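You operate a simulated robot arm through the tools that you are given. There is no shell and no other tool. Be economical: measure what you need, move in short steps, check, and stop when the job is done.

You run a simulated two-armed robot. Do the job below in one go: nothing can be reset, and whatever is moved stays where it is left.

JOB
Pour about 80 ml into the tumbler, wet the wick in it and set the dial to the drop.
Fine: carafe back; the drop is DRY less WET once WET stands still. Set down upright: carafe.

It is judged by the outcome, as a careful person would: the job done as asked, and still so three seconds after it is handed in. It fails if anything else is knocked over, pushed out of place, dropped, spilled or broken.

ROBOT AND FRAMES
Two 7-joint arms with two-finger parallel grippers on one trunk, on a base that drives. Base frame: it is fixed to the floor where the robot stands at the start and does not move with it; the origin is under the middle of the robot, x ahead of it, y to its left, z up. Lengths are in mm, angles in rad, forces in N, time in s.
The left shoulder is at the start at [28, 101, 1284], the right one opposite. With the tool pointing down near the work surface each hand reaches from about 100 to 460 mm from the robot's upright axis, wherever it stands, measured 20 degrees to its own side. Places, roughly: black humidity dial [500, 200, 900]; cup tray [400, 400, 900]; humidity meter [500, 300, 1000]; orange wick arm [600, 400, 1100]. Payload 2.4 kg a hand.
Tool frame (each hand has its own): the origin (TCP) lies between the finger pads and is the grasp point; the fingertips stand 24 mm ahead of it; z points along the fingers, y is the line along which they close. The gripper opens to 68 mm. The fingers are 17 mm wide and 10 mm thick; the gripper's body (40 by 70 mm) begins 41 mm behind the TCP.
Orientation is told as [roll, pitch, yaw] about the base's x, y, z axes, in that order, counted from this pose: with the fingers straight down and closing along the base's y, the tool's x points along the base's -x, its y along +y and its z along -z.

CONTROLS
- The arms move only by the tool play_rows. It takes "left_rows", "right_rows" or both (then of equal length, played together; a hand with none holds still); each is a list of rows, each an object (a shift or turn left out is 0, a gripper value left out holds the last) with "dp": the shift along the tool's x, y, z in mm, a list of three; "turn": the turn, a rotation vector about the tool's x, y, z in rad, a list of three. In form: [{"dp": [dx, dy, dz], "turn": [wx, wy, wz]}, ...]. A call has 1 to 20 rows; each row shifts and turns the commanded pose from where the row before left it, along the tool's axes as they then stand. "left_jaw" and "right_jaw" are, for a hand that has rows, the finger opening in mm, from 0 to 68, set as the call begins (left out, the last holds). Each row takes 0.2 s and may step no farther than 50 mm and 0.15 rad from the row before; otherwise, or with a gripper value out of range, the whole call is refused. A pose out of reach is approached as far as the arm can. The call stops where the force on the tool passes 40 N (or 10 N more than at its start, if that is more) or the arm is blocked; 0.2 s more then pass. Each finger travels about 72 mm/s and halts on what it meets, pressing with about 21 N; the grip force reading is that of the motor and also rises with nothing between the fingers. The clock runs only during rows and for 0.2 s after the last one: add rows that do not move to give the fingers time. It gives the time, the measured TCP pose, the force on the tool (base axes), the opening and the grip force at its end, in the units of the frame above (readings bear some noise), with the torque about the TCP (base axes, N m) and any sound that the robot's microphone picked up.
- Cameras (640 x 400 px; columns grow to the right, rows downward): "scene" is now at [104.5, 41.1, 1482.5]; the picture's right is [0.42, -0.91, 0.00], its down [-0.17, -0.08, -0.98] and it looks along [0.89, 0.41, -0.19] (base axes); focal length 214 px, centre (320, 200). "left" rides on the left gripper at [84, -11, -75] in its tool frame; the picture's right is [0.13, 0.99, 0.00], its down [-0.60, 0.08, -0.79] and it looks along [-0.79, 0.10, 0.61] (tool axes); focal length 251 px, centre (320, 200). "right" rides on the right gripper at [84, 11, -75] in its tool frame; the picture's right is [-0.13, 0.99, 0.00], its down [-0.60, -0.08, -0.79] and it looks along [-0.79, -0.10, 0.61] (tool axes); focal length 251 px, centre (320, 200). There is no depth. A picture from a camera that has moved, and an enlarged one, comes with that camera's place and axes in the base frame and with its lens.
- capture(camera): a new picture of that camera. No time passes.
- move_column(by): slides the trunk up (or, below 0, down) by that many mm; the arms and the scene camera ride with it, the base frame stays. It gives what a move gives, with no picture.
- base_move(legs): drives the robot by 1 to 6 legs, each [ahead, left, turn to the left] in mm, mm and rad, along the robot's own axes; the way and the turn of a leg run together, so that a leg with both is an arc; at most 1500 mm and 3.142 rad a leg. The arms and the cameras ride along, it lands a little off, and it stops where it bumps. It gives what a move gives.
- turn_head(pan, tilt): turns the head with the scene camera to pan (to the left, within 1.501 rad either way) and tilt (down, from -0.506 to 1.204), counted from straight ahead of the robot. It gives what a move gives.
- enlarge(camera, box): a new picture of the part [left, top, right, bottom] of that camera's present view, enlarged. No time passes.
- hand_in(): hands the job in; it is judged then, once.

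Work in short steps. Places have to be worked out from the pictures, the camera data and where the tool is seen: move nearer, look again, correct. Check each grasp and each placing, and mend what went wrong. You have 120 turns and 100 pictures in all, those below and enlarged ones among them. Open the grippers and draw the arms clear of the work before you hand the job in, unless the task says otherwise; then end with one line.

The tools are called after "Emit:" as name(argument=value, ...) on one line, values as JSON. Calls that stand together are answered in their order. play_rows: Moves the arms, as the interface text tells. Its arguments: {"type":"object","properties":{"left_rows":{"type":"array","items":{"type":"object","properties":{"dp":{"type":"array","items":{"type":"number"}},"turn":{"type":"array","items":{"type":"number"}}}}},"left_jaw":{"type":"number"},"right_rows":{"type":"array","items":{"type":"object","properties":{"dp":{"type":"array","items":{"type":"number"}},"turn":{"type":"array","items":{"type":"number"}}}}},"right_jaw":{"type":"number"}},"required":[]} The other tools are called the same way: move_column (by) slides the trunk up or down; base_move (legs) drives the base; turn_head (pan, tilt) turns the head that bears the scene camera; capture (camera) takes a picture; enlarge (camera, box) takes an enlarged picture of a part of a camera's view; hand_in () hands the job in.

At the start:

```text
time_s: 0.0
left_ee_pos: [202.2, 255.8, 1419.7]
left_ee_rot: [0.0, -0.001, 0.0]
left_ft_force: [-1.4, -0.1, -0.4]
left_torque: [0.04, 0.0, 0.0]
left_gripper_width: 68.1
left_grasp_force: 0.0
right_ee_pos: [225.8, 10.8, 1456.1]
right_ee_rot: [0.002, 0.001, -0.003]
right_ft_force: [0.6, 0.4, -0.2]
right_torque: [0.01, 0.0, 0.01]
right_gripper_width: 68.1
right_grasp_force: 0.1
trunk travel left (down, up): [-497.0, 352.0]
robot x, y, heading: [2.7, -2.6, -0.003]
head pan, tilt: [0.433, 0.192]
```

scene: 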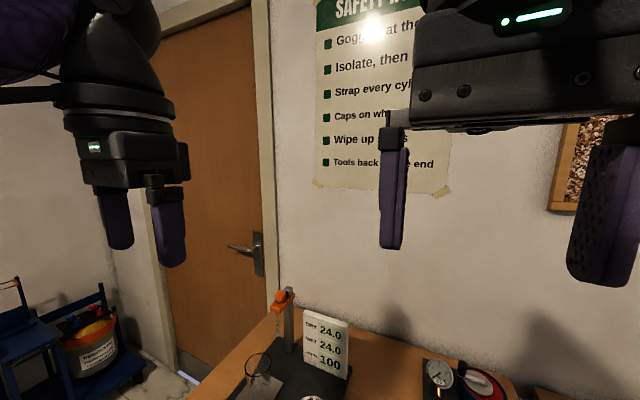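
right: 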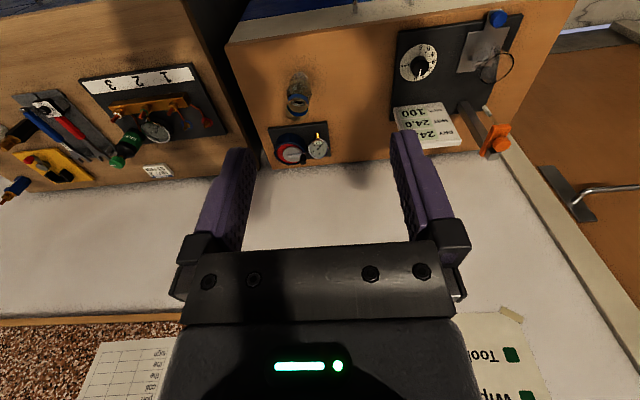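
left: 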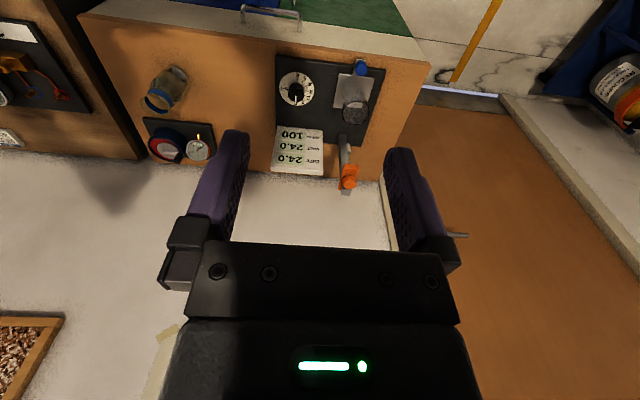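

The bench with the dial board, meter, orange wick arm and glassware is ahead-left, low in view. I tilt the head down to see it.

Emit:
turn_head(pan=0.45, tilt=0.8)

Emit:
capture(camera="scene")

Emit:
enlarge(camera="left", box=[100, 20, 420, 220])

```text
time_s: 1.0
left_ee_pos: [202.8, 255.1, 1419.0]
left_ee_rot: [0.0, 0.0, -0.001]
left_ft_force: [0.3, 0.5, -0.3]
left_torque: [-0.02, 0.0, 0.07]
left_gripper_width: 67.7
left_grasp_force: 0.1
right_ee_pos: [225.6, 11.2, 1457.4]
right_ee_rot: [0.003, 0.002, -0.002]
right_ft_force: [-0.4, 0.1, -0.5]
right_torque: [-0.02, -0.02, 0.02]
right_gripper_width: 68.2
right_grasp_force: 0.1
trunk travel left (down, up): [-497.0, 352.0]
robot x, y, heading: [-0.7, -2.1, 0.0]
head pan, tilt: [0.45, 0.799]
```

```text
96 pictures are left
camera scene: at [92.7, 37.2, 1428.1], right [0.44, -0.9, 0.0], down [-0.65, -0.31, -0.7], along [0.63, 0.3, -0.72], focal length 214 px, centre (320, 200)
```

scene: 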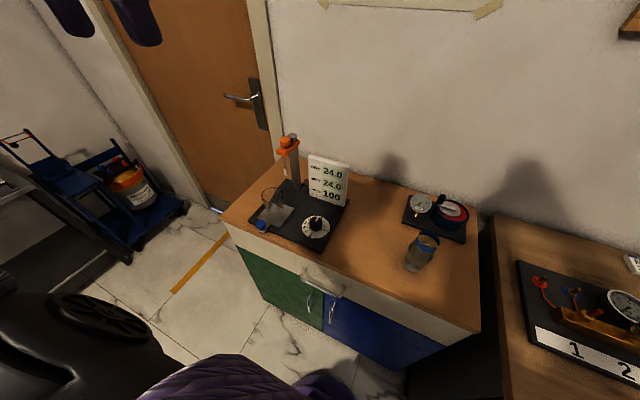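

```text
2.00 times, centred on (260, 120) of left
camera zoom: at [118.1, 245.7, 1494.2], right [-0.13, 0.99, 0.0], down [0.6, 0.08, 0.79], along [0.79, 0.1, -0.61], focal length 503 px, centre (440, 360)
```

zoom: 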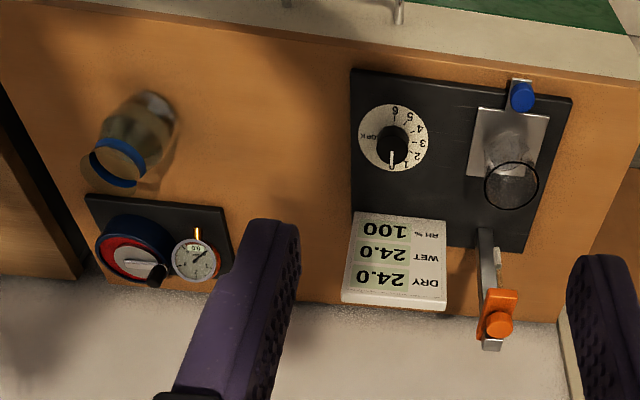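

I enlarge the scene view around the board and the carafe to understand the parts.

Emit:
enlarge(camera="scene", box=[230, 120, 370, 260])

Emit:
enlarge(camera="scene", box=[370, 170, 490, 290])

```text
2.86 times, centred on (300, 190) of scene
camera zoom: at [92.7, 37.2, 1428.1], right [0.44, -0.9, 0.0], down [-0.65, -0.31, -0.7], along [0.63, 0.3, -0.72], focal length 613 px, centre (377, 229)
```

zoom: 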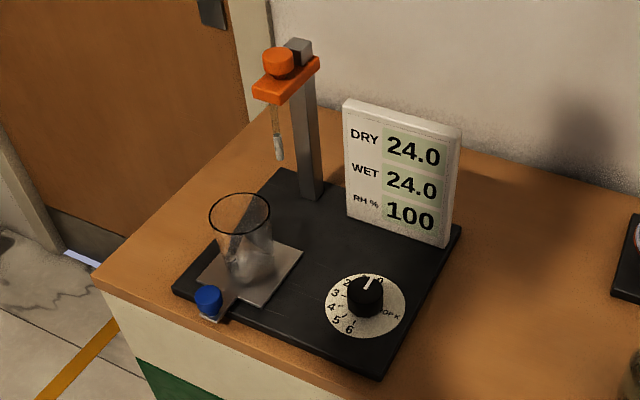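

```text
3.33 times, centred on (430, 230) of scene
camera zoom: at [92.7, 37.2, 1428.1], right [0.44, -0.9, 0.0], down [-0.65, -0.31, -0.7], along [0.63, 0.3, -0.72], focal length 715 px, centre (-47, 100)
```

zoom: 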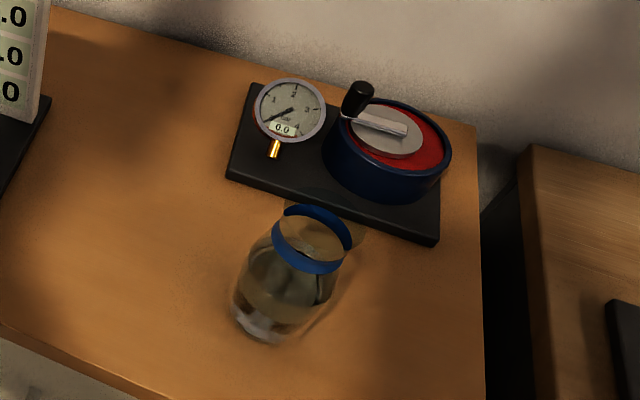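

Blue knob looks to be near (376, 370, 909); the carafe near (445, -68) on a top at z≈890, front edge about x≈340. I lower the trunk for closer wrist views.

Emit:
move_column(by=-280)

Emit:
capture(camera="left")

Emit:
capture(camera="right")

Emit:
capture(camera="scene")

```text
time_s: 3.8
left_ee_pos: [202.3, 255.6, 1139.4]
left_ee_rot: [0.001, 0.001, 0.001]
left_ft_force: [0.1, -0.5, 0.1]
left_torque: [0.01, -0.03, -0.04]
left_gripper_width: 68.0
left_grasp_force: 0.1
right_ee_pos: [225.9, 12.2, 1175.4]
right_ee_rot: [0.004, -0.002, -0.001]
right_ft_force: [-0.2, -0.2, 0.5]
right_torque: [0.02, 0.01, -0.01]
right_gripper_width: 68.0
right_grasp_force: 0.1
trunk travel left (down, up): [-217.0, 632.0]
robot x, y, heading: [-0.4, -2.4, 0.004]
head pan, tilt: [0.45, 0.799]
```

```text
92 pictures are left
camera left: at [117.9, 245.6, 1214.3], right [-0.13, 0.99, 0.0], down [0.6, 0.08, 0.79], along [0.79, 0.1, -0.61], focal length 251 px, centre (320, 200)
```

left: 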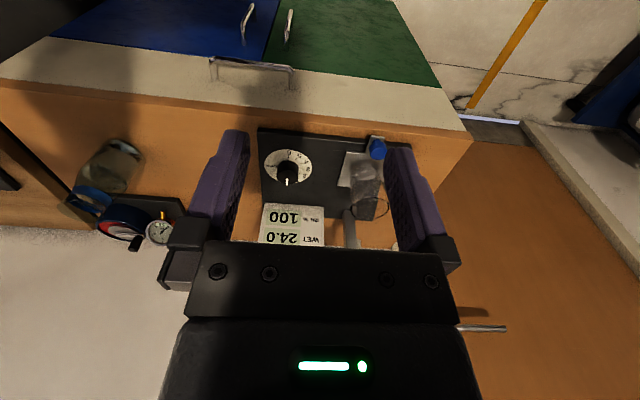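

```text
91 pictures are left
camera right: at [141.9, 22.5, 1251.9], right [0.13, 0.99, 0.0], down [0.6, -0.08, 0.79], along [0.79, -0.1, -0.61], focal length 251 px, centre (320, 200)
```

right: 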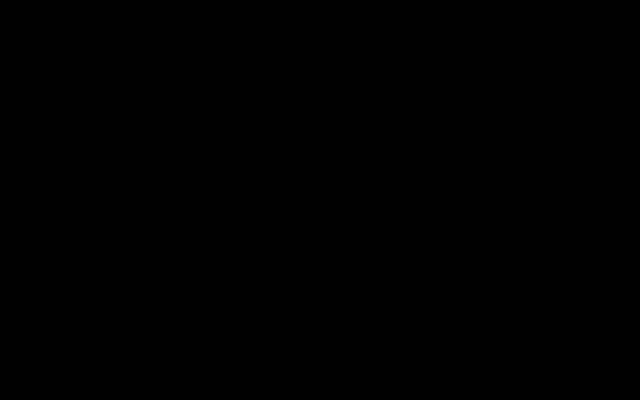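

```text
90 pictures are left
camera scene: at [139.7, 37.1, 1145.4], right [0.44, -0.9, 0.0], down [-0.65, -0.31, -0.7], along [0.63, 0.3, -0.72], focal length 214 px, centre (320, 200)
```

scene: 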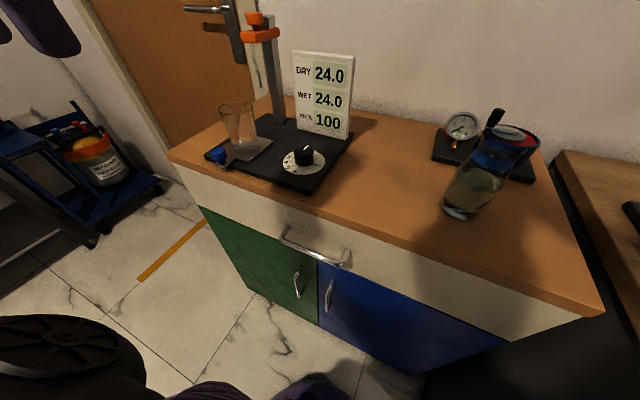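

The right camera is blacked out, probably by the head. I enlarge the clear scene view on the two areas.

Emit:
enlarge(camera="scene", box=[190, 0, 360, 200])

Emit:
enlarge(camera="scene", box=[410, 90, 550, 230])

```text
2.00 times, centred on (275, 100) of scene
camera zoom: at [139.7, 37.1, 1145.4], right [0.44, -0.9, 0.0], down [-0.65, -0.31, -0.7], along [0.63, 0.3, -0.72], focal length 429 px, centre (410, 400)
```

zoom: 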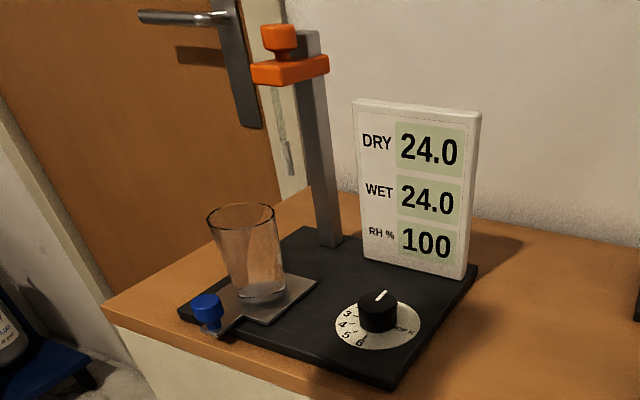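

```text
2.86 times, centred on (480, 160) of scene
camera zoom: at [139.7, 37.1, 1145.4], right [0.44, -0.9, 0.0], down [-0.65, -0.31, -0.7], along [0.63, 0.3, -0.72], focal length 613 px, centre (-137, 314)
```

zoom: 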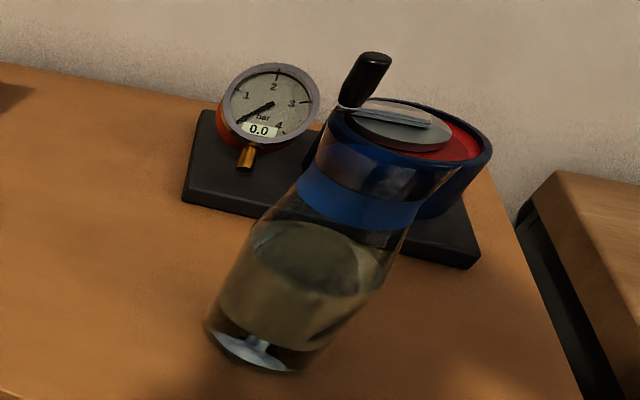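

Triangulating: tumbler ≈ (441, 367, base 888, rim ≈972), wick tip ≈ (542, 376, 981), orange knob ≈ (560, 374, 1093), carafe axis ≈ (449, -67) with blue collar at z≈985. I bring the right hand forward clear of the head and pitch it towards horizontal (25° below) to take the carafe by its collar.

Emit:
play_rows(right_rows=[{"dp": [-35, -27, 0]}, {"dp": [-35, -27, 0]}, {"dp": [-34, -25, 0]}, {"turn": [0, -0.142, 0]}, {"turn": [0, -0.142, 0]}, {"turn": [0, -0.142, 0]}, {"turn": [0, -0.142, 0]}, {"turn": [0, -0.142, 0]}, {"turn": [0, -0.142, 0]}, {"turn": [0, -0.142, 0]}, {"turn": [0, -0.142, 0]}, {}], right_jaw=68)

Emit:
capture(camera="right")

Emit:
capture(camera="scene")

```text
time_s: 6.4
left_ee_pos: [202.8, 254.5, 1138.8]
left_ee_rot: [0.0, 0.0, 0.001]
left_ft_force: [-0.1, 0.0, 1.5]
left_torque: [-0.03, 0.0, -0.02]
left_gripper_width: 68.1
left_grasp_force: 0.0
right_ee_pos: [328.2, -68.6, 1171.1]
right_ee_rot: [0.007, -1.141, -0.007]
right_ft_force: [-0.4, -0.5, 0.9]
right_torque: [-0.02, 0.03, -0.03]
right_gripper_width: 68.3
right_grasp_force: 0.0
right hand out of reach, approached as far as the arm can: row 2
trunk travel left (down, up): [-217.0, 632.0]
robot x, y, heading: [-4.7, 2.6, 0.0]
head pan, tilt: [0.45, 0.799]
```

```text
87 pictures are left
camera right: at [226.4, -56.9, 1127.6], right [0.06, 0.99, 0.12], down [-0.47, -0.08, 0.88], along [0.88, -0.1, 0.46], focal length 251 px, centre (320, 200)
```

right: 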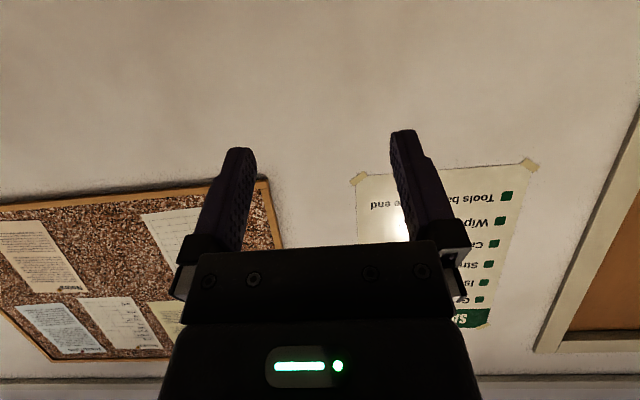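

```text
86 pictures are left
camera scene: at [139.8, 37.0, 1145.3], right [0.44, -0.9, 0.0], down [-0.65, -0.31, -0.7], along [0.63, 0.3, -0.72], focal length 214 px, centre (320, 200)
```

scene: 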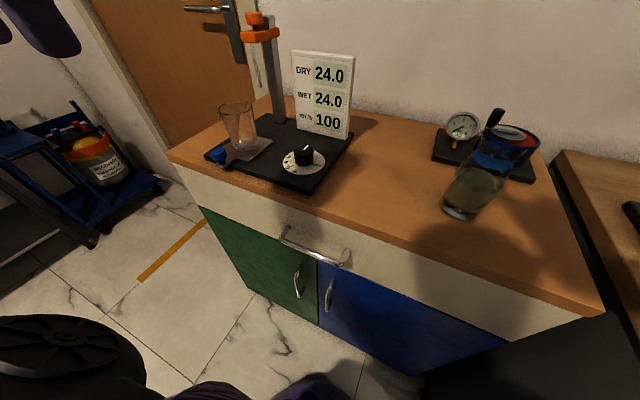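

Carafe view unobstructed still. I lower the right hand to a pre-grasp about 100 mm short of the collar along the tool axis.

Emit:
play_rows(right_rows=[{"dp": [30, 0, 20]}, {"dp": [30, 0, 20]}, {"dp": [30, 0, 20]}, {"dp": [32, 1, 20]}, {}])

Emit:
turn_head(pan=0.0, tilt=0.6)

Emit:
capture(camera="scene")

```text
time_s: 7.6
left_ee_pos: [203.3, 256.2, 1139.1]
left_ee_rot: [-0.001, -0.001, -0.001]
left_ft_force: [-0.4, 0.4, 0.0]
left_torque: [0.03, -0.01, 0.0]
left_gripper_width: 68.0
left_grasp_force: 0.1
right_ee_pos: [353.3, -68.7, 1027.0]
right_ee_rot: [0.008, -1.139, -0.009]
right_ft_force: [0.1, 0.2, 0.1]
right_torque: [0.0, -0.01, 0.0]
right_gripper_width: 67.9
right_grasp_force: 0.0
trunk travel left (down, up): [-217.0, 632.0]
robot x, y, heading: [2.3, -0.2, 0.001]
head pan, tilt: [0.45, 0.799]
```

```text
time_s: 8.5
left_ee_pos: [203.0, 254.8, 1139.3]
left_ee_rot: [0.001, 0.0, 0.0]
left_ft_force: [-1.1, 0.1, -0.5]
left_torque: [-0.02, 0.01, -0.02]
left_gripper_width: 68.1
left_grasp_force: 0.0
right_ee_pos: [352.7, -69.5, 1028.8]
right_ee_rot: [0.007, -1.139, -0.006]
right_ft_force: [-0.2, -0.4, -0.5]
right_torque: [-0.02, -0.01, 0.02]
right_gripper_width: 67.9
right_grasp_force: 0.0
trunk travel left (down, up): [-217.0, 632.0]
robot x, y, heading: [2.2, -0.2, -0.0]
head pan, tilt: [0.0, 0.6]
```

```text
85 pictures are left
camera scene: at [155.6, 2.0, 1162.2], right [0.0, -1.0, 0.0], down [-0.57, 0.0, -0.82], along [0.82, 0.0, -0.57], focal length 214 px, centre (320, 200)
```

scene: 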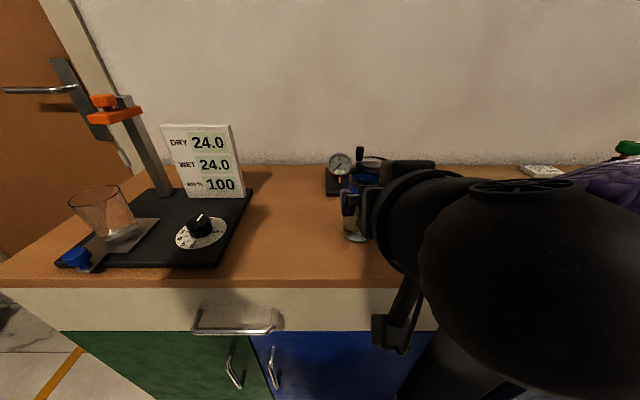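

The arm partly hides the carafe; I enlarge around it to check lateral alignment.

Emit:
enlarge(camera="scene", box=[310, 130, 430, 250])

```text
3.33 times, centred on (370, 190) of scene
camera zoom: at [155.6, 2.0, 1162.2], right [0.0, -1.0, 0.0], down [-0.57, 0.0, -0.82], along [0.82, 0.0, -0.57], focal length 715 px, centre (153, 233)
```

zoom: 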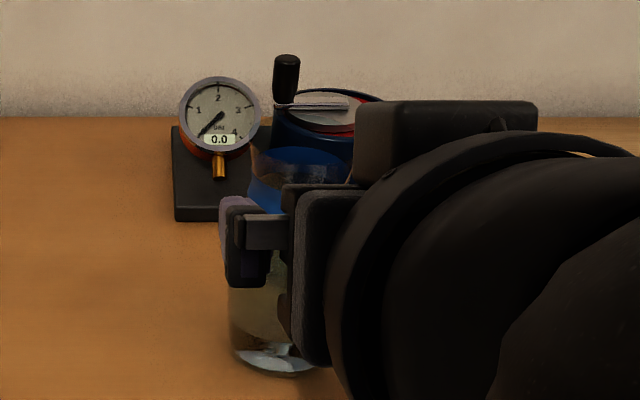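

Collar spans roughly z 972–997, centred at y≈-67, ≈46 mm wide; the hand is lined up. I advance along the tool axis, still open.

Emit:
play_rows(right_rows=[{"dp": [0.5, 0.5, 30]}, {"dp": [0.5, 0.5, 30]}, {"dp": [0.5, 1, 25]}, {"dp": [0, 0, 13]}, {}])

Emit:
enlarge(camera="scene", box=[310, 130, 430, 250])

```text
time_s: 9.7
left_ee_pos: [203.3, 256.3, 1139.3]
left_ee_rot: [0.0, 0.001, 0.002]
left_ft_force: [-0.9, 0.8, 0.5]
left_torque: [0.02, -0.04, 0.0]
left_gripper_width: 68.0
left_grasp_force: 0.2
right_ee_pos: [441.4, -65.4, 985.4]
right_ee_rot: [0.008, -1.138, -0.007]
right_ft_force: [-0.5, 0.2, 0.6]
right_torque: [-0.01, 0.02, -0.01]
right_gripper_width: 67.9
right_grasp_force: 0.2
trunk travel left (down, up): [-217.0, 632.0]
robot x, y, heading: [-0.8, -0.9, 0.006]
head pan, tilt: [0.0, 0.6]
```

```text
3.33 times, centred on (370, 190) of scene
camera zoom: at [155.6, 1.9, 1162.2], right [0.0, -1.0, 0.0], down [-0.57, 0.0, -0.82], along [0.82, 0.0, -0.57], focal length 715 px, centre (153, 233)
```

zoom: 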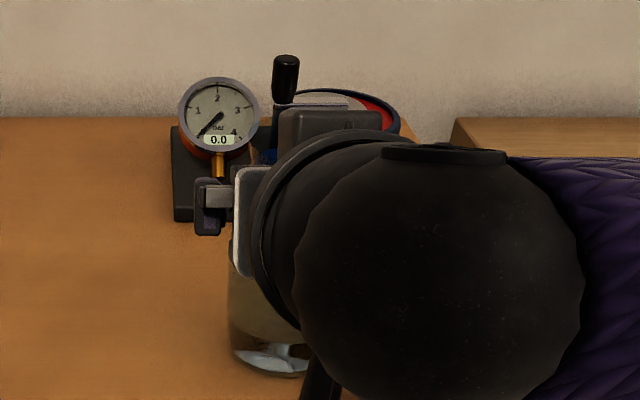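

No contact; I close on the collar.

Emit:
play_rows(right_rows=[{}, {}, {}, {}], right_jaw=20)

```text
time_s: 10.7
left_ee_pos: [203.8, 257.4, 1139.2]
left_ee_rot: [0.0, 0.001, 0.001]
left_ft_force: [-0.3, -0.1, -0.6]
left_torque: [-0.01, 0.04, 0.0]
left_gripper_width: 68.3
left_grasp_force: 0.1
right_ee_pos: [441.1, -65.5, 986.6]
right_ee_rot: [0.006, -1.137, -0.007]
right_ft_force: [-2.2, -0.6, 0.3]
right_torque: [0.04, 0.02, 0.02]
right_gripper_width: 20.2
right_grasp_force: 0.6
trunk travel left (down, up): [-217.0, 632.0]
robot x, y, heading: [1.1, 3.7, 0.0]
head pan, tilt: [0.0, 0.6]
```

The fingers closed to 20 mm: they missed the collar, so it must be further away. I look from the left wrist camera and scene.

Emit:
capture(camera="left")

Emit:
enlarge(camera="scene", box=[310, 130, 430, 250])

```text
82 pictures are left
camera left: at [118.1, 245.5, 1214.2], right [-0.13, 0.99, 0.0], down [0.6, 0.08, 0.79], along [0.79, 0.1, -0.61], focal length 251 px, centre (320, 200)
```

left: 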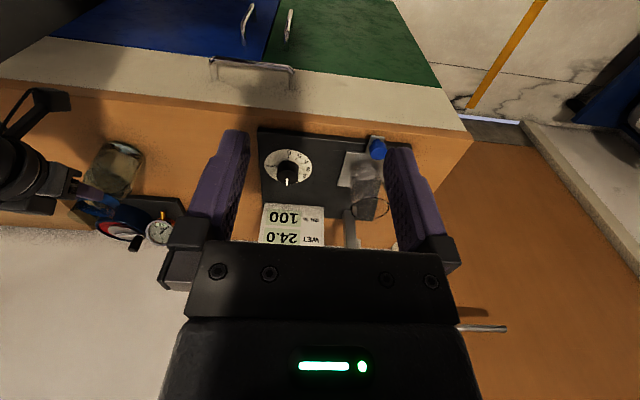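

```text
3.33 times, centred on (370, 190) of scene
camera zoom: at [155.5, 1.9, 1162.2], right [0.0, -1.0, 0.0], down [-0.57, 0.0, -0.82], along [0.82, 0.0, -0.57], focal length 715 px, centre (153, 233)
```

zoom: 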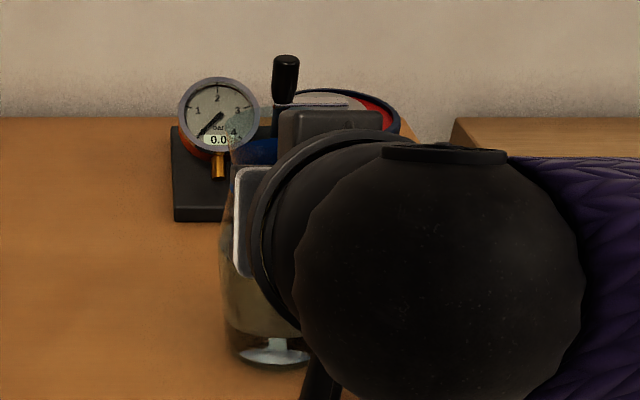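

The fingers closed in front of the collar and nudged the carafe back a few mm. I open, back off and measure properly.

Emit:
play_rows(right_rows=[{}, {}, {}, {}, {"dp": [0, 0, -40]}, {"dp": [0, 0, -40]}, {"dp": [0, -40, -40]}, {"dp": [0, -50, 0]}, {"dp": [0, -50, 0]}, {}], right_jaw=68)

Emit:
enlarge(camera="scene", box=[310, 130, 430, 250])

Emit:
enlarge(camera="left", box=[40, 100, 200, 260])

```text
refused: row 7 steps farther than a row can; nothing moved
```

```text
3.33 times, centred on (370, 190) of scene
camera zoom: at [155.5, 1.9, 1162.2], right [0.0, -1.0, 0.0], down [-0.57, 0.0, -0.82], along [0.82, 0.0, -0.57], focal length 715 px, centre (153, 233)
```

zoom: 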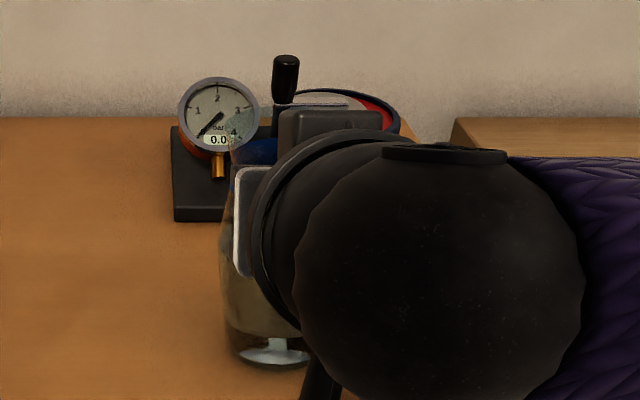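

```text
2.50 times, centred on (120, 180) of left
camera zoom: at [118.1, 245.5, 1214.2], right [-0.13, 0.99, 0.0], down [0.6, 0.08, 0.79], along [0.79, 0.1, -0.61], focal length 629 px, centre (820, 250)
```

zoom: 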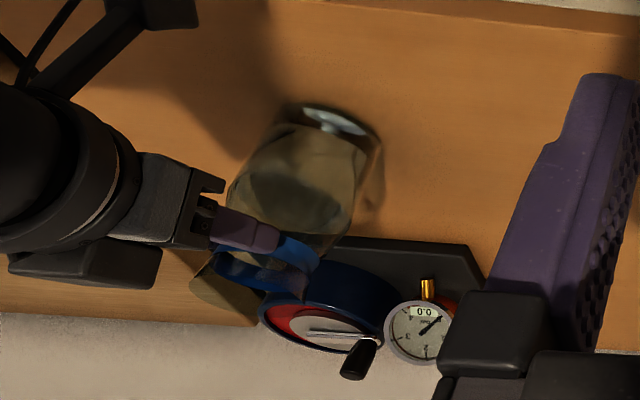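

The collar has shifted more than the base: the carafe seems to be leaning back against the closed fingertips. I withdraw slowly with the fingers kept as they are, so it settles upright gently.

Emit:
play_rows(right_rows=[{"dp": [0, 0, -3]}, {"dp": [0, 0, -3]}, {"dp": [0, 0, -3]}, {"dp": [0, 0, -3]}, {"dp": [0, 0, -3]}, {"dp": [0, 0, -3]}, {"dp": [0, 0, -3]}, {"dp": [0, 0, -3]}, {"dp": [0, 0, -3]}, {"dp": [0, 0, -3]}, {}])

Emit:
enlarge(camera="scene", box=[310, 130, 430, 250])

```text
time_s: 13.1
left_ee_pos: [202.8, 255.8, 1139.6]
left_ee_rot: [-0.001, -0.001, -0.001]
left_ft_force: [-0.3, 0.0, 0.5]
left_torque: [-0.02, -0.02, 0.04]
left_gripper_width: 68.1
left_grasp_force: 0.0
right_ee_pos: [411.7, -64.3, 998.2]
right_ee_rot: [0.007, -1.137, -0.007]
right_ft_force: [0.2, -0.2, -0.1]
right_torque: [0.05, 0.05, 0.05]
right_gripper_width: 20.1
right_grasp_force: 0.0
trunk travel left (down, up): [-217.0, 632.0]
robot x, y, heading: [2.4, -2.2, -0.002]
head pan, tilt: [0.0, 0.6]
```

```text
3.33 times, centred on (370, 190) of scene
camera zoom: at [155.6, 2.0, 1162.2], right [0.0, -1.0, 0.0], down [-0.57, 0.0, -0.82], along [0.82, 0.0, -0.57], focal length 715 px, centre (153, 233)
```

zoom: 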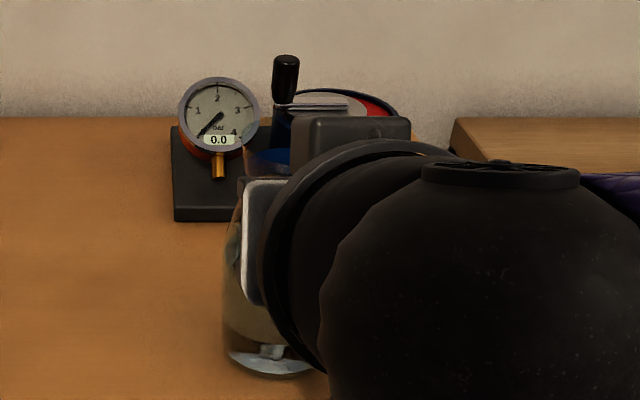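

It has settled upright again. I withdraw fully and shift the hand right for an unobstructed look.

Emit:
play_rows(right_rows=[{"dp": [0, 0, -40]}, {"dp": [0, 0, -40]}, {"dp": [0, -45, 0]}, {"dp": [0, -45, 0]}, {"dp": [0, -45, 0]}, {}], right_jaw=68)

Emit:
enlarge(camera="scene", box=[310, 130, 430, 250])

Emit:
enlarge(camera="left", box=[40, 100, 200, 260])

```text
time_s: 14.5
left_ee_pos: [201.3, 256.1, 1138.9]
left_ee_rot: [0.001, 0.0, 0.001]
left_ft_force: [-0.9, -0.9, 0.0]
left_torque: [0.02, -0.01, 0.0]
left_gripper_width: 67.9
left_grasp_force: 0.1
right_ee_pos: [363.0, -193.4, 1048.9]
right_ee_rot: [0.005, -1.139, -0.006]
right_ft_force: [-0.4, -0.4, 0.8]
right_torque: [0.01, 0.03, 0.04]
right_gripper_width: 68.0
right_grasp_force: 0.1
right hand out of reach, approached as far as the arm can: row 2, 3, 4
trunk travel left (down, up): [-217.0, 632.0]
robot x, y, heading: [1.8, 0.7, 0.002]
head pan, tilt: [0.0, 0.6]
```

```text
3.33 times, centred on (370, 190) of scene
camera zoom: at [155.5, 1.7, 1162.2], right [0.0, -1.0, 0.0], down [-0.57, 0.0, -0.82], along [0.82, 0.0, -0.57], focal length 715 px, centre (153, 233)
```

zoom: 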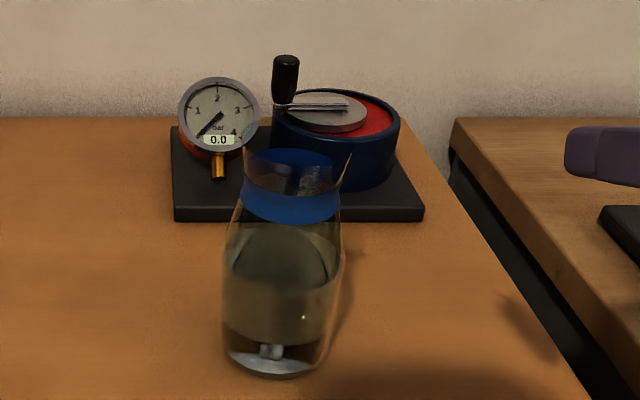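

```text
2.50 times, centred on (120, 180) of left
camera zoom: at [118.1, 245.3, 1214.3], right [-0.13, 0.99, 0.0], down [0.6, 0.08, 0.79], along [0.79, 0.1, -0.61], focal length 629 px, centre (820, 250)
```

zoom: 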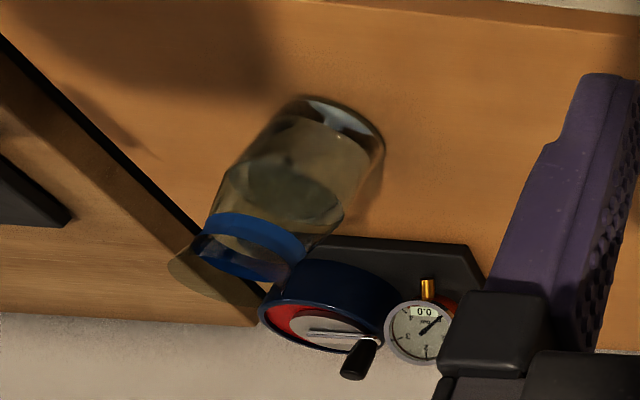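

With the base and collar seen in both cameras, the table is really lower (≈857): carafe axis ≈ (474, -71), collar z≈973, ≈54 mm wide. I go back in line with it at a pre-grasp and read the pose.

Emit:
play_rows(right_rows=[{"dp": [0, 42, 0]}, {"dp": [0, 42, 0]}, {"dp": [0, 42, 0]}, {}])

```text
time_s: 15.5
left_ee_pos: [202.6, 255.9, 1140.3]
left_ee_rot: [-0.001, 0.0, -0.001]
left_ft_force: [0.1, 0.4, 0.1]
left_torque: [-0.01, 0.0, 0.01]
left_gripper_width: 68.1
left_grasp_force: 0.1
right_ee_pos: [363.6, -63.7, 1051.9]
right_ee_rot: [0.007, -1.138, -0.007]
right_ft_force: [-0.1, 0.8, 0.5]
right_torque: [0.01, 0.02, 0.0]
right_gripper_width: 67.7
right_grasp_force: 0.1
trunk travel left (down, up): [-217.0, 632.0]
robot x, y, heading: [1.2, 0.7, 0.004]
head pan, tilt: [0.0, 0.6]
```

At (364,-64,1052); I step down and then advance 127 mm along the fingers to (469,-70,976).

Emit:
play_rows(right_rows=[{"dp": [12.5, -3, 0]}, {"dp": [12.5, -3.3, 0]}, {"dp": [0, 0, 35]}, {"dp": [0, 0, 35]}, {"dp": [0, 0, 30]}, {"dp": [0, 0, 15]}, {"dp": [0, 0, 12]}, {}])

Emit:
enlarge(camera="left", box=[40, 100, 200, 260])

```text
time_s: 17.3
left_ee_pos: [201.6, 255.6, 1139.8]
left_ee_rot: [0.0, 0.0, 0.001]
left_ft_force: [0.1, 0.7, 0.1]
left_torque: [0.02, 0.01, 0.0]
left_gripper_width: 68.0
left_grasp_force: 0.1
right_ee_pos: [468.3, -70.7, 974.0]
right_ee_rot: [0.008, -1.136, -0.007]
right_ft_force: [0.5, 0.1, 0.0]
right_torque: [0.0, -0.03, 0.02]
right_gripper_width: 67.9
right_grasp_force: 0.0
trunk travel left (down, up): [-217.0, 632.0]
robot x, y, heading: [-0.9, -0.0, -0.001]
head pan, tilt: [0.0, 0.6]
```

```text
2.50 times, centred on (120, 180) of left
camera zoom: at [118.3, 245.6, 1214.2], right [-0.13, 0.99, 0.0], down [0.6, 0.08, 0.79], along [0.79, 0.1, -0.61], focal length 629 px, centre (820, 250)
```

zoom: 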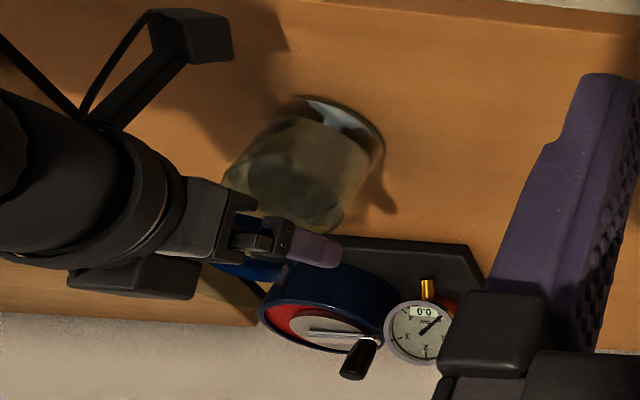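

The fingers straddle the collar with no contact force. I close.

Emit:
play_rows(right_rows=[{}, {}, {}], right_jaw=40)

Emit:
enlarge(camera="left", box=[40, 100, 200, 260])

```text
time_s: 18.1
left_ee_pos: [203.3, 256.1, 1139.6]
left_ee_rot: [0.001, -0.001, 0.0]
left_ft_force: [-0.4, 0.5, -0.2]
left_torque: [-0.03, 0.02, 0.01]
left_gripper_width: 67.9
left_grasp_force: 0.0
right_ee_pos: [469.4, -70.0, 976.3]
right_ee_rot: [0.006, -1.137, -0.008]
right_ft_force: [0.2, -0.4, 0.6]
right_torque: [0.03, -0.11, -0.03]
right_gripper_width: 52.6
right_grasp_force: 20.9
trunk travel left (down, up): [-217.0, 632.0]
robot x, y, heading: [2.2, -0.6, 0.002]
head pan, tilt: [0.0, 0.6]
```

```text
2.50 times, centred on (120, 180) of left
camera zoom: at [118.3, 245.5, 1214.2], right [-0.13, 0.99, 0.0], down [0.6, 0.08, 0.79], along [0.79, 0.1, -0.61], focal length 629 px, centre (820, 250)
```

zoom: 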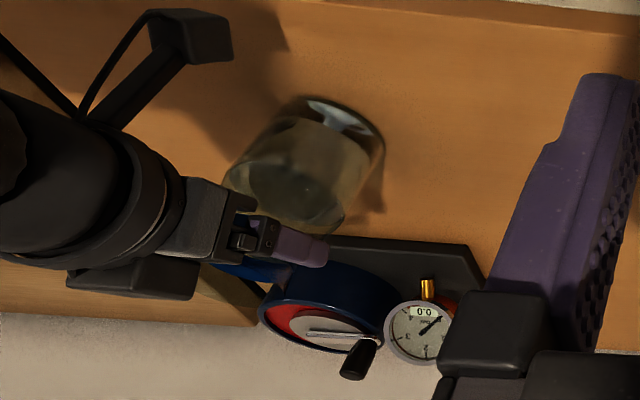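

Gripped at 52.6 mm with 21 N. I lift straight up by 60 mm and check the load.

Emit:
play_rows(right_rows=[{"dp": [-9.1, 0, -4.2]}, {"dp": [-18.2, 0, -8.4]}, {"dp": [-18.2, 0, -8.4]}, {"dp": [-9.1, 0, -4.2]}, {}, {}])

Emit:
enlarge(camera="left", box=[40, 100, 200, 260])

```text
time_s: 19.5
left_ee_pos: [202.0, 255.5, 1140.0]
left_ee_rot: [-0.002, 0.001, -0.001]
left_ft_force: [0.4, 0.4, 0.1]
left_torque: [0.01, -0.02, 0.02]
left_gripper_width: 67.9
left_grasp_force: 0.1
right_ee_pos: [470.2, -69.6, 1034.9]
right_ee_rot: [0.007, -1.136, -0.007]
right_ft_force: [-0.1, 0.2, -2.9]
right_torque: [0.0, 0.01, 0.02]
right_gripper_width: 50.9
right_grasp_force: 20.9
trunk travel left (down, up): [-217.0, 632.0]
robot x, y, heading: [2.8, 1.3, 0.0]
head pan, tilt: [0.0, 0.6]
```

```text
2.50 times, centred on (120, 180) of left
camera zoom: at [118.5, 245.5, 1214.2], right [-0.13, 0.99, 0.0], down [0.6, 0.08, 0.79], along [0.79, 0.1, -0.61], focal length 629 px, centre (820, 250)
```

zoom: 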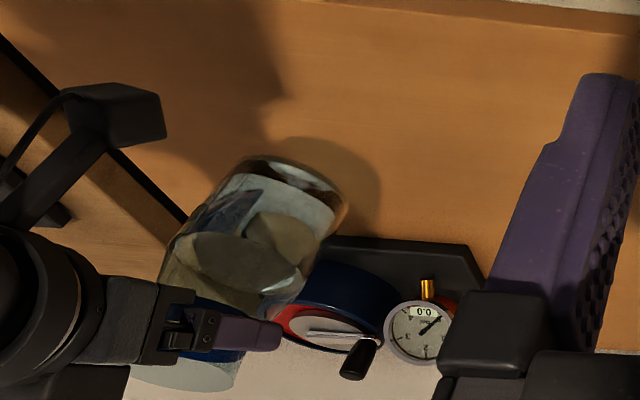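

Lifted cleanly, load ≈2.9 N, upright. I raise another 70 mm and drive the base left 280 mm, then look at the tumbler side.

Emit:
play_rows(right_rows=[{"dp": [-16, 0, -7.3]}, {"dp": [-16, 0, -7.3]}, {"dp": [-16, 0, -7.3]}, {"dp": [-16, 0, -7.3]}, {}])

Emit:
base_move(legs=[[0, 280, 0]])

Emit:
turn_head(pan=0.1, tilt=0.6)

Emit:
capture(camera="scene")

Emit:
capture(camera="left")

```text
time_s: 20.7
left_ee_pos: [202.6, 255.9, 1140.0]
left_ee_rot: [0.0, 0.001, 0.002]
left_ft_force: [0.5, 0.8, 0.5]
left_torque: [0.01, -0.04, -0.02]
left_gripper_width: 67.9
left_grasp_force: 0.1
right_ee_pos: [471.1, -71.5, 1104.4]
right_ee_rot: [0.007, -1.136, -0.007]
right_ft_force: [1.4, -0.3, -2.3]
right_torque: [-0.02, 0.04, 0.0]
right_gripper_width: 50.8
right_grasp_force: 21.3
trunk travel left (down, up): [-217.0, 632.0]
robot x, y, heading: [1.0, -1.5, -0.002]
head pan, tilt: [0.0, 0.6]
```

```text
time_s: 22.7
left_ee_pos: [204.9, 536.6, 1139.8]
left_ee_rot: [-0.001, -0.001, -0.003]
left_ft_force: [0.0, -0.1, -0.3]
left_torque: [0.03, 0.0, -0.01]
left_gripper_width: 67.9
left_grasp_force: 0.0
right_ee_pos: [470.6, 209.0, 1105.0]
right_ee_rot: [0.009, -1.137, -0.013]
right_ft_force: [0.8, -0.5, -4.5]
right_torque: [-0.02, 0.03, 0.0]
right_gripper_width: 50.9
right_grasp_force: 20.8
trunk travel left (down, up): [-217.0, 632.0]
robot x, y, heading: [-2.6, 276.7, -0.004]
head pan, tilt: [0.0, 0.6]
```

```text
time_s: 23.4
left_ee_pos: [203.6, 536.4, 1139.9]
left_ee_rot: [0.0, 0.0, -0.004]
left_ft_force: [0.2, 0.2, -0.1]
left_torque: [-0.02, 0.01, 0.0]
left_gripper_width: 67.9
left_grasp_force: 0.0
right_ee_pos: [471.2, 209.0, 1103.5]
right_ee_rot: [0.007, -1.135, -0.013]
right_ft_force: [-0.2, -1.0, -3.6]
right_torque: [0.0, 0.06, 0.03]
right_gripper_width: 50.8
right_grasp_force: 21.2
trunk travel left (down, up): [-217.0, 632.0]
robot x, y, heading: [-3.8, 283.2, -0.005]
head pan, tilt: [0.099, 0.6]
```

```text
72 pictures are left
camera scene: at [156.1, 291.1, 1162.1], right [0.09, -1.0, 0.0], down [-0.56, -0.05, -0.82], along [0.82, 0.08, -0.57], focal length 214 px, centre (320, 200)
```

scene: 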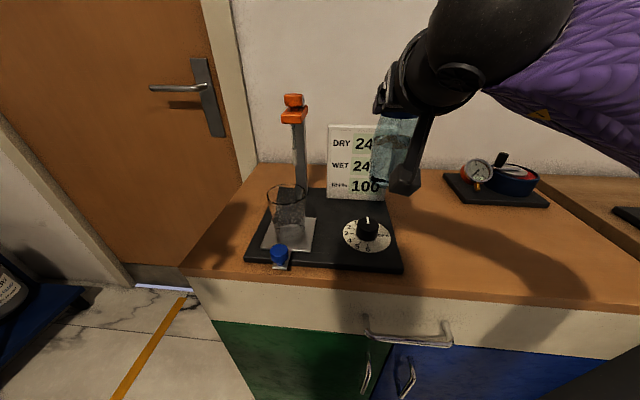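

```text
71 pictures are left
camera left: at [120.1, 526.1, 1214.2], right [-0.13, 0.99, 0.0], down [0.6, 0.08, 0.79], along [0.79, 0.1, -0.61], focal length 251 px, centre (320, 200)
```

left: 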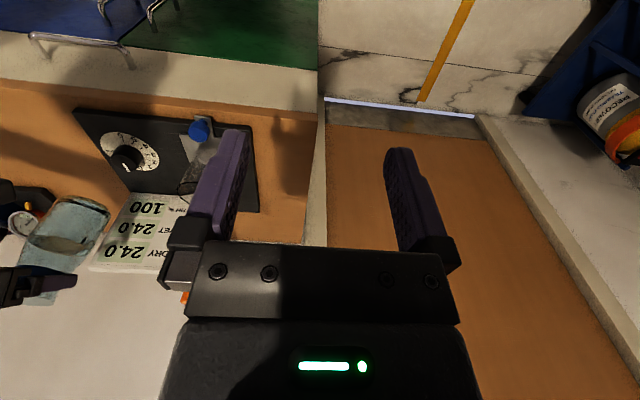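

Stereo now gives blue knob ≈ (380, 377, 906) and board corner ≈ (391, 446, 860). I enlarge the scene view for the tumbler and wick.

Emit:
enlarge(camera="scene", box=[235, 85, 415, 285])

Emit:
enlarge(camera="left", box=[60, 90, 260, 290])

```text
2.00 times, centred on (325, 185) of scene
camera zoom: at [156.1, 291.1, 1162.1], right [0.09, -1.0, 0.0], down [-0.56, -0.05, -0.82], along [0.82, 0.08, -0.57], focal length 429 px, centre (310, 230)
```

zoom: 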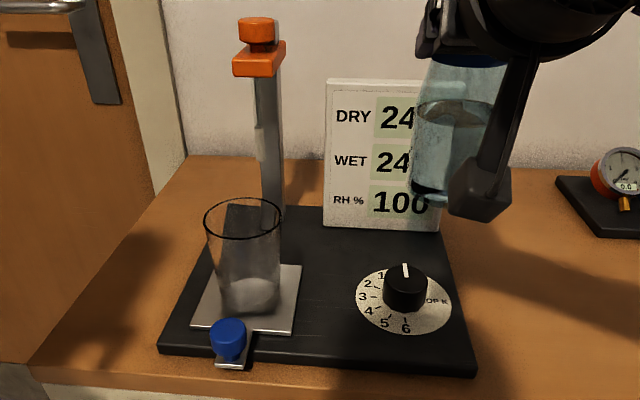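

```text
2.00 times, centred on (160, 190) of left
camera zoom: at [120.1, 526.1, 1214.2], right [-0.13, 0.99, 0.0], down [0.6, 0.08, 0.79], along [0.79, 0.1, -0.61], focal length 503 px, centre (640, 220)
```

zoom: 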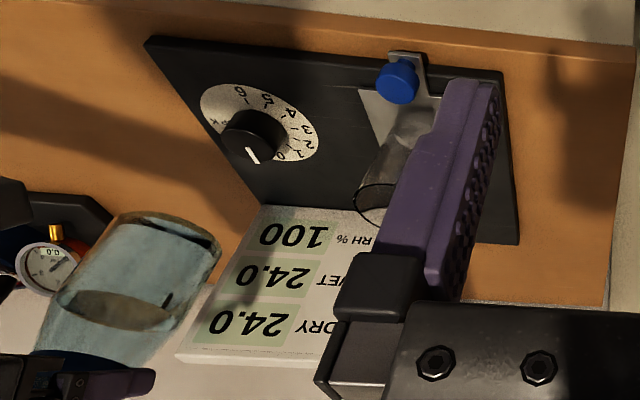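

Tumbler ≈ base (460, 380, 868), rim r≈33 at z≈962. I shift the base 90 mm further left so the pour sits in front of the right arm.

Emit:
base_move(legs=[[0, 92, 0.005]])

Emit:
turn_head(pan=0.0, tilt=0.6)

Emit:
capture(camera="scene")

```text
time_s: 24.5
left_ee_pos: [202.8, 632.3, 1140.0]
left_ee_rot: [0.0, -0.001, 0.003]
left_ft_force: [0.5, 0.8, 0.4]
left_torque: [0.01, 0.02, 0.0]
left_gripper_width: 68.0
left_grasp_force: 0.0
right_ee_pos: [471.9, 306.3, 1105.5]
right_ee_rot: [0.005, -1.136, -0.003]
right_ft_force: [-0.8, 0.0, -3.5]
right_torque: [0.0, 0.05, 0.03]
right_gripper_width: 50.9
right_grasp_force: 21.1
trunk travel left (down, up): [-217.0, 632.0]
robot x, y, heading: [2.9, 371.7, 0.005]
head pan, tilt: [0.099, 0.6]
```

```text
time_s: 25.2
left_ee_pos: [203.0, 631.2, 1139.4]
left_ee_rot: [0.001, 0.002, 0.003]
left_ft_force: [0.4, 0.0, -0.5]
left_torque: [0.02, 0.0, -0.02]
left_gripper_width: 68.1
left_grasp_force: 0.1
right_ee_pos: [470.2, 305.1, 1104.9]
right_ee_rot: [0.009, -1.137, -0.005]
right_ft_force: [-0.4, -1.1, -3.6]
right_torque: [0.03, 0.04, -0.01]
right_gripper_width: 50.9
right_grasp_force: 20.6
trunk travel left (down, up): [-217.0, 632.0]
robot x, y, heading: [-0.2, 380.1, -0.003]
head pan, tilt: [0.0, 0.6]
```

```text
68 pictures are left
camera scene: at [156.5, 377.7, 1162.1], right [0.0, -1.0, 0.0], down [-0.57, 0.0, -0.82], along [0.82, 0.0, -0.57], focal length 214 px, centre (320, 200)
```

scene: 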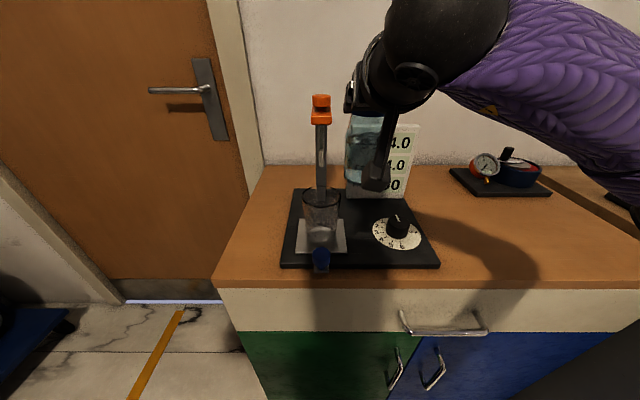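

Knob, tumbler and post all line up at y≈377. I enlarge for accurate tumbler x and to see the carafe's fill.

Emit:
enlarge(camera="scene", box=[270, 90, 430, 280])

```text
2.11 times, centred on (350, 185) of scene
camera zoom: at [156.5, 377.7, 1162.1], right [0.0, -1.0, 0.0], down [-0.57, 0.0, -0.82], along [0.82, 0.0, -0.57], focal length 452 px, centre (257, 232)
```

zoom: 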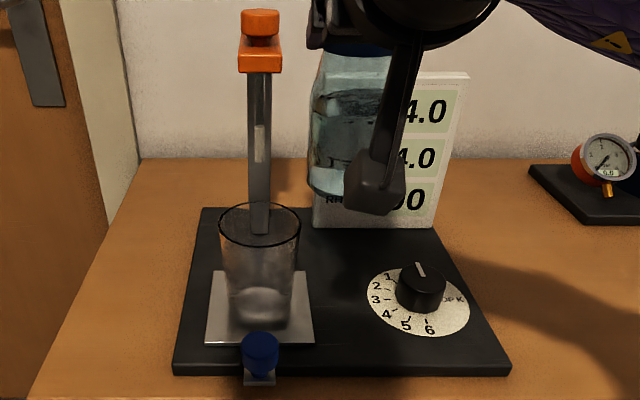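

Refined: tumbler centre (463, 378), rim z≈960, r≈32. Carafe holds roughly 150 ml. I tilt it 60° to the left up here, well above everything, where it should not pour yet.

Emit:
play_rows(right_rows=[{"turn": [0.0551, 0, -0.1188]}, {"turn": [0.0551, 0, -0.1188]}, {"turn": [0.0551, 0, -0.1188]}, {"turn": [0.0551, 0, -0.1188]}, {"turn": [0.0551, 0, -0.1188]}, {"turn": [0.0551, 0, -0.1188]}, {}, {}])

Emit:
capture(camera="scene")

```text
time_s: 27.0
left_ee_pos: [203.8, 630.9, 1139.5]
left_ee_rot: [0.001, -0.001, 0.004]
left_ft_force: [0.3, -0.6, 0.1]
left_torque: [0.02, 0.0, 0.01]
left_gripper_width: 68.2
left_grasp_force: 0.1
right_ee_pos: [471.2, 305.8, 1104.4]
right_ee_rot: [-1.172, -0.699, 0.992]
right_ft_force: [-0.5, -0.5, -3.7]
right_torque: [0.15, 0.04, -0.05]
right_gripper_width: 50.6
right_grasp_force: 20.6
trunk travel left (down, up): [-217.0, 632.0]
robot x, y, heading: [-0.6, 373.2, 0.002]
head pan, tilt: [0.0, 0.6]
```

```text
66 pictures are left
camera scene: at [156.5, 377.6, 1162.1], right [0.0, -1.0, 0.0], down [-0.57, 0.0, -0.82], along [0.82, 0.0, -0.57], focal length 214 px, centre (320, 200)
```

scene: 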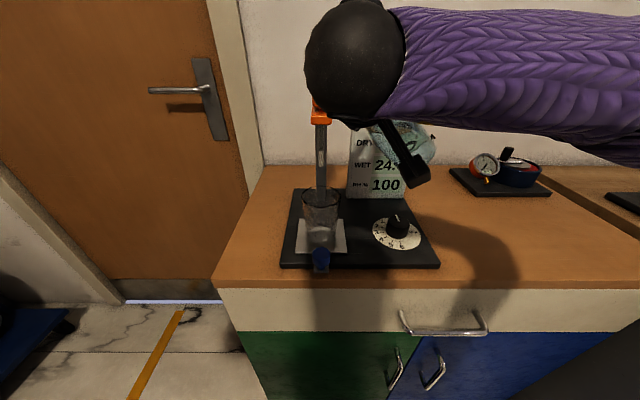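

45° so far, no pour. The arm hides the lip from the head camera, so I turn the left hand to look at the tumbler from the left.

Emit:
play_rows(left_rows=[{"dp": [0, 0, -17], "turn": [0, 0, 0.145]}, {"dp": [0, 0, -17], "turn": [0, 0, 0.145]}, {"dp": [0, 0, -17], "turn": [0, 0, 0.145]}, {"dp": [0, 0, -17], "turn": [0, 0, 0.145]}, {"dp": [0, 0, -17], "turn": [0, 0, 0.145]}, {"dp": [0, 0, -17], "turn": [0, 0, 0.145]}, {}])

Emit:
capture(camera="left")

```text
time_s: 28.6
left_ee_pos: [208.8, 541.4, 1129.4]
left_ee_rot: [0.0, -0.003, -0.868]
left_ft_force: [0.0, 0.3, -0.1]
left_torque: [0.02, 0.01, -0.03]
left_gripper_width: 68.0
left_grasp_force: 0.1
left hand out of reach, approached as far as the arm can: row 1, 2, 3, 4, 5, 6
right_ee_pos: [472.1, 305.1, 1103.9]
right_ee_rot: [-1.17, -0.698, 0.991]
right_ft_force: [-0.4, 0.4, -3.7]
right_torque: [0.16, 0.04, 0.0]
right_gripper_width: 50.8
right_grasp_force: 20.2
trunk travel left (down, up): [-217.0, 632.0]
robot x, y, heading: [2.4, 376.3, 0.002]
head pan, tilt: [0.0, 0.6]
```

```text
65 pictures are left
camera left: at [145.4, 599.8, 1203.9], right [0.67, 0.74, 0.0], down [0.45, -0.41, 0.79], along [0.59, -0.53, -0.61], focal length 251 px, centre (320, 200)
```

left: 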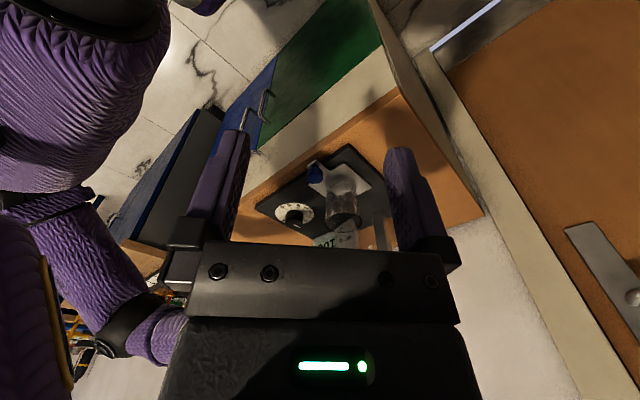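

The tumbler is well seen between the fingers. I pitch the left hand up a little so the lip above it will also be in view.

Emit:
play_rows(left_rows=[{"turn": [0, -0.15, 0]}, {"turn": [0, -0.15, 0]}, {}])

Emit:
capture(camera="left")

```text
time_s: 29.4
left_ee_pos: [208.3, 541.9, 1129.5]
left_ee_rot: [0.0, -0.302, -0.868]
left_ft_force: [-0.2, -0.6, 0.0]
left_torque: [-0.04, 0.01, -0.01]
left_gripper_width: 68.0
left_grasp_force: 0.1
right_ee_pos: [471.7, 306.1, 1104.6]
right_ee_rot: [-1.17, -0.698, 0.991]
right_ft_force: [-0.2, 0.1, -3.8]
right_torque: [0.14, 0.02, -0.02]
right_gripper_width: 50.6
right_grasp_force: 21.0
trunk travel left (down, up): [-217.0, 632.0]
robot x, y, heading: [-0.1, 380.2, -0.001]
head pan, tilt: [0.0, 0.6]
```

```text
64 pictures are left
camera left: at [133.3, 613.2, 1175.8], right [0.68, 0.74, -0.04], down [0.28, -0.21, 0.94], along [0.68, -0.64, -0.35], focal length 251 px, centre (320, 200)
```

left: 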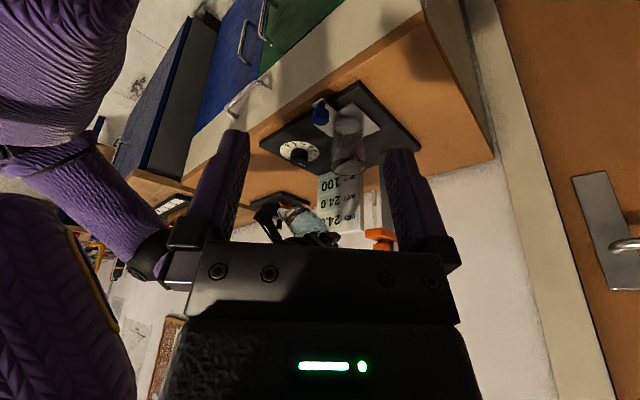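

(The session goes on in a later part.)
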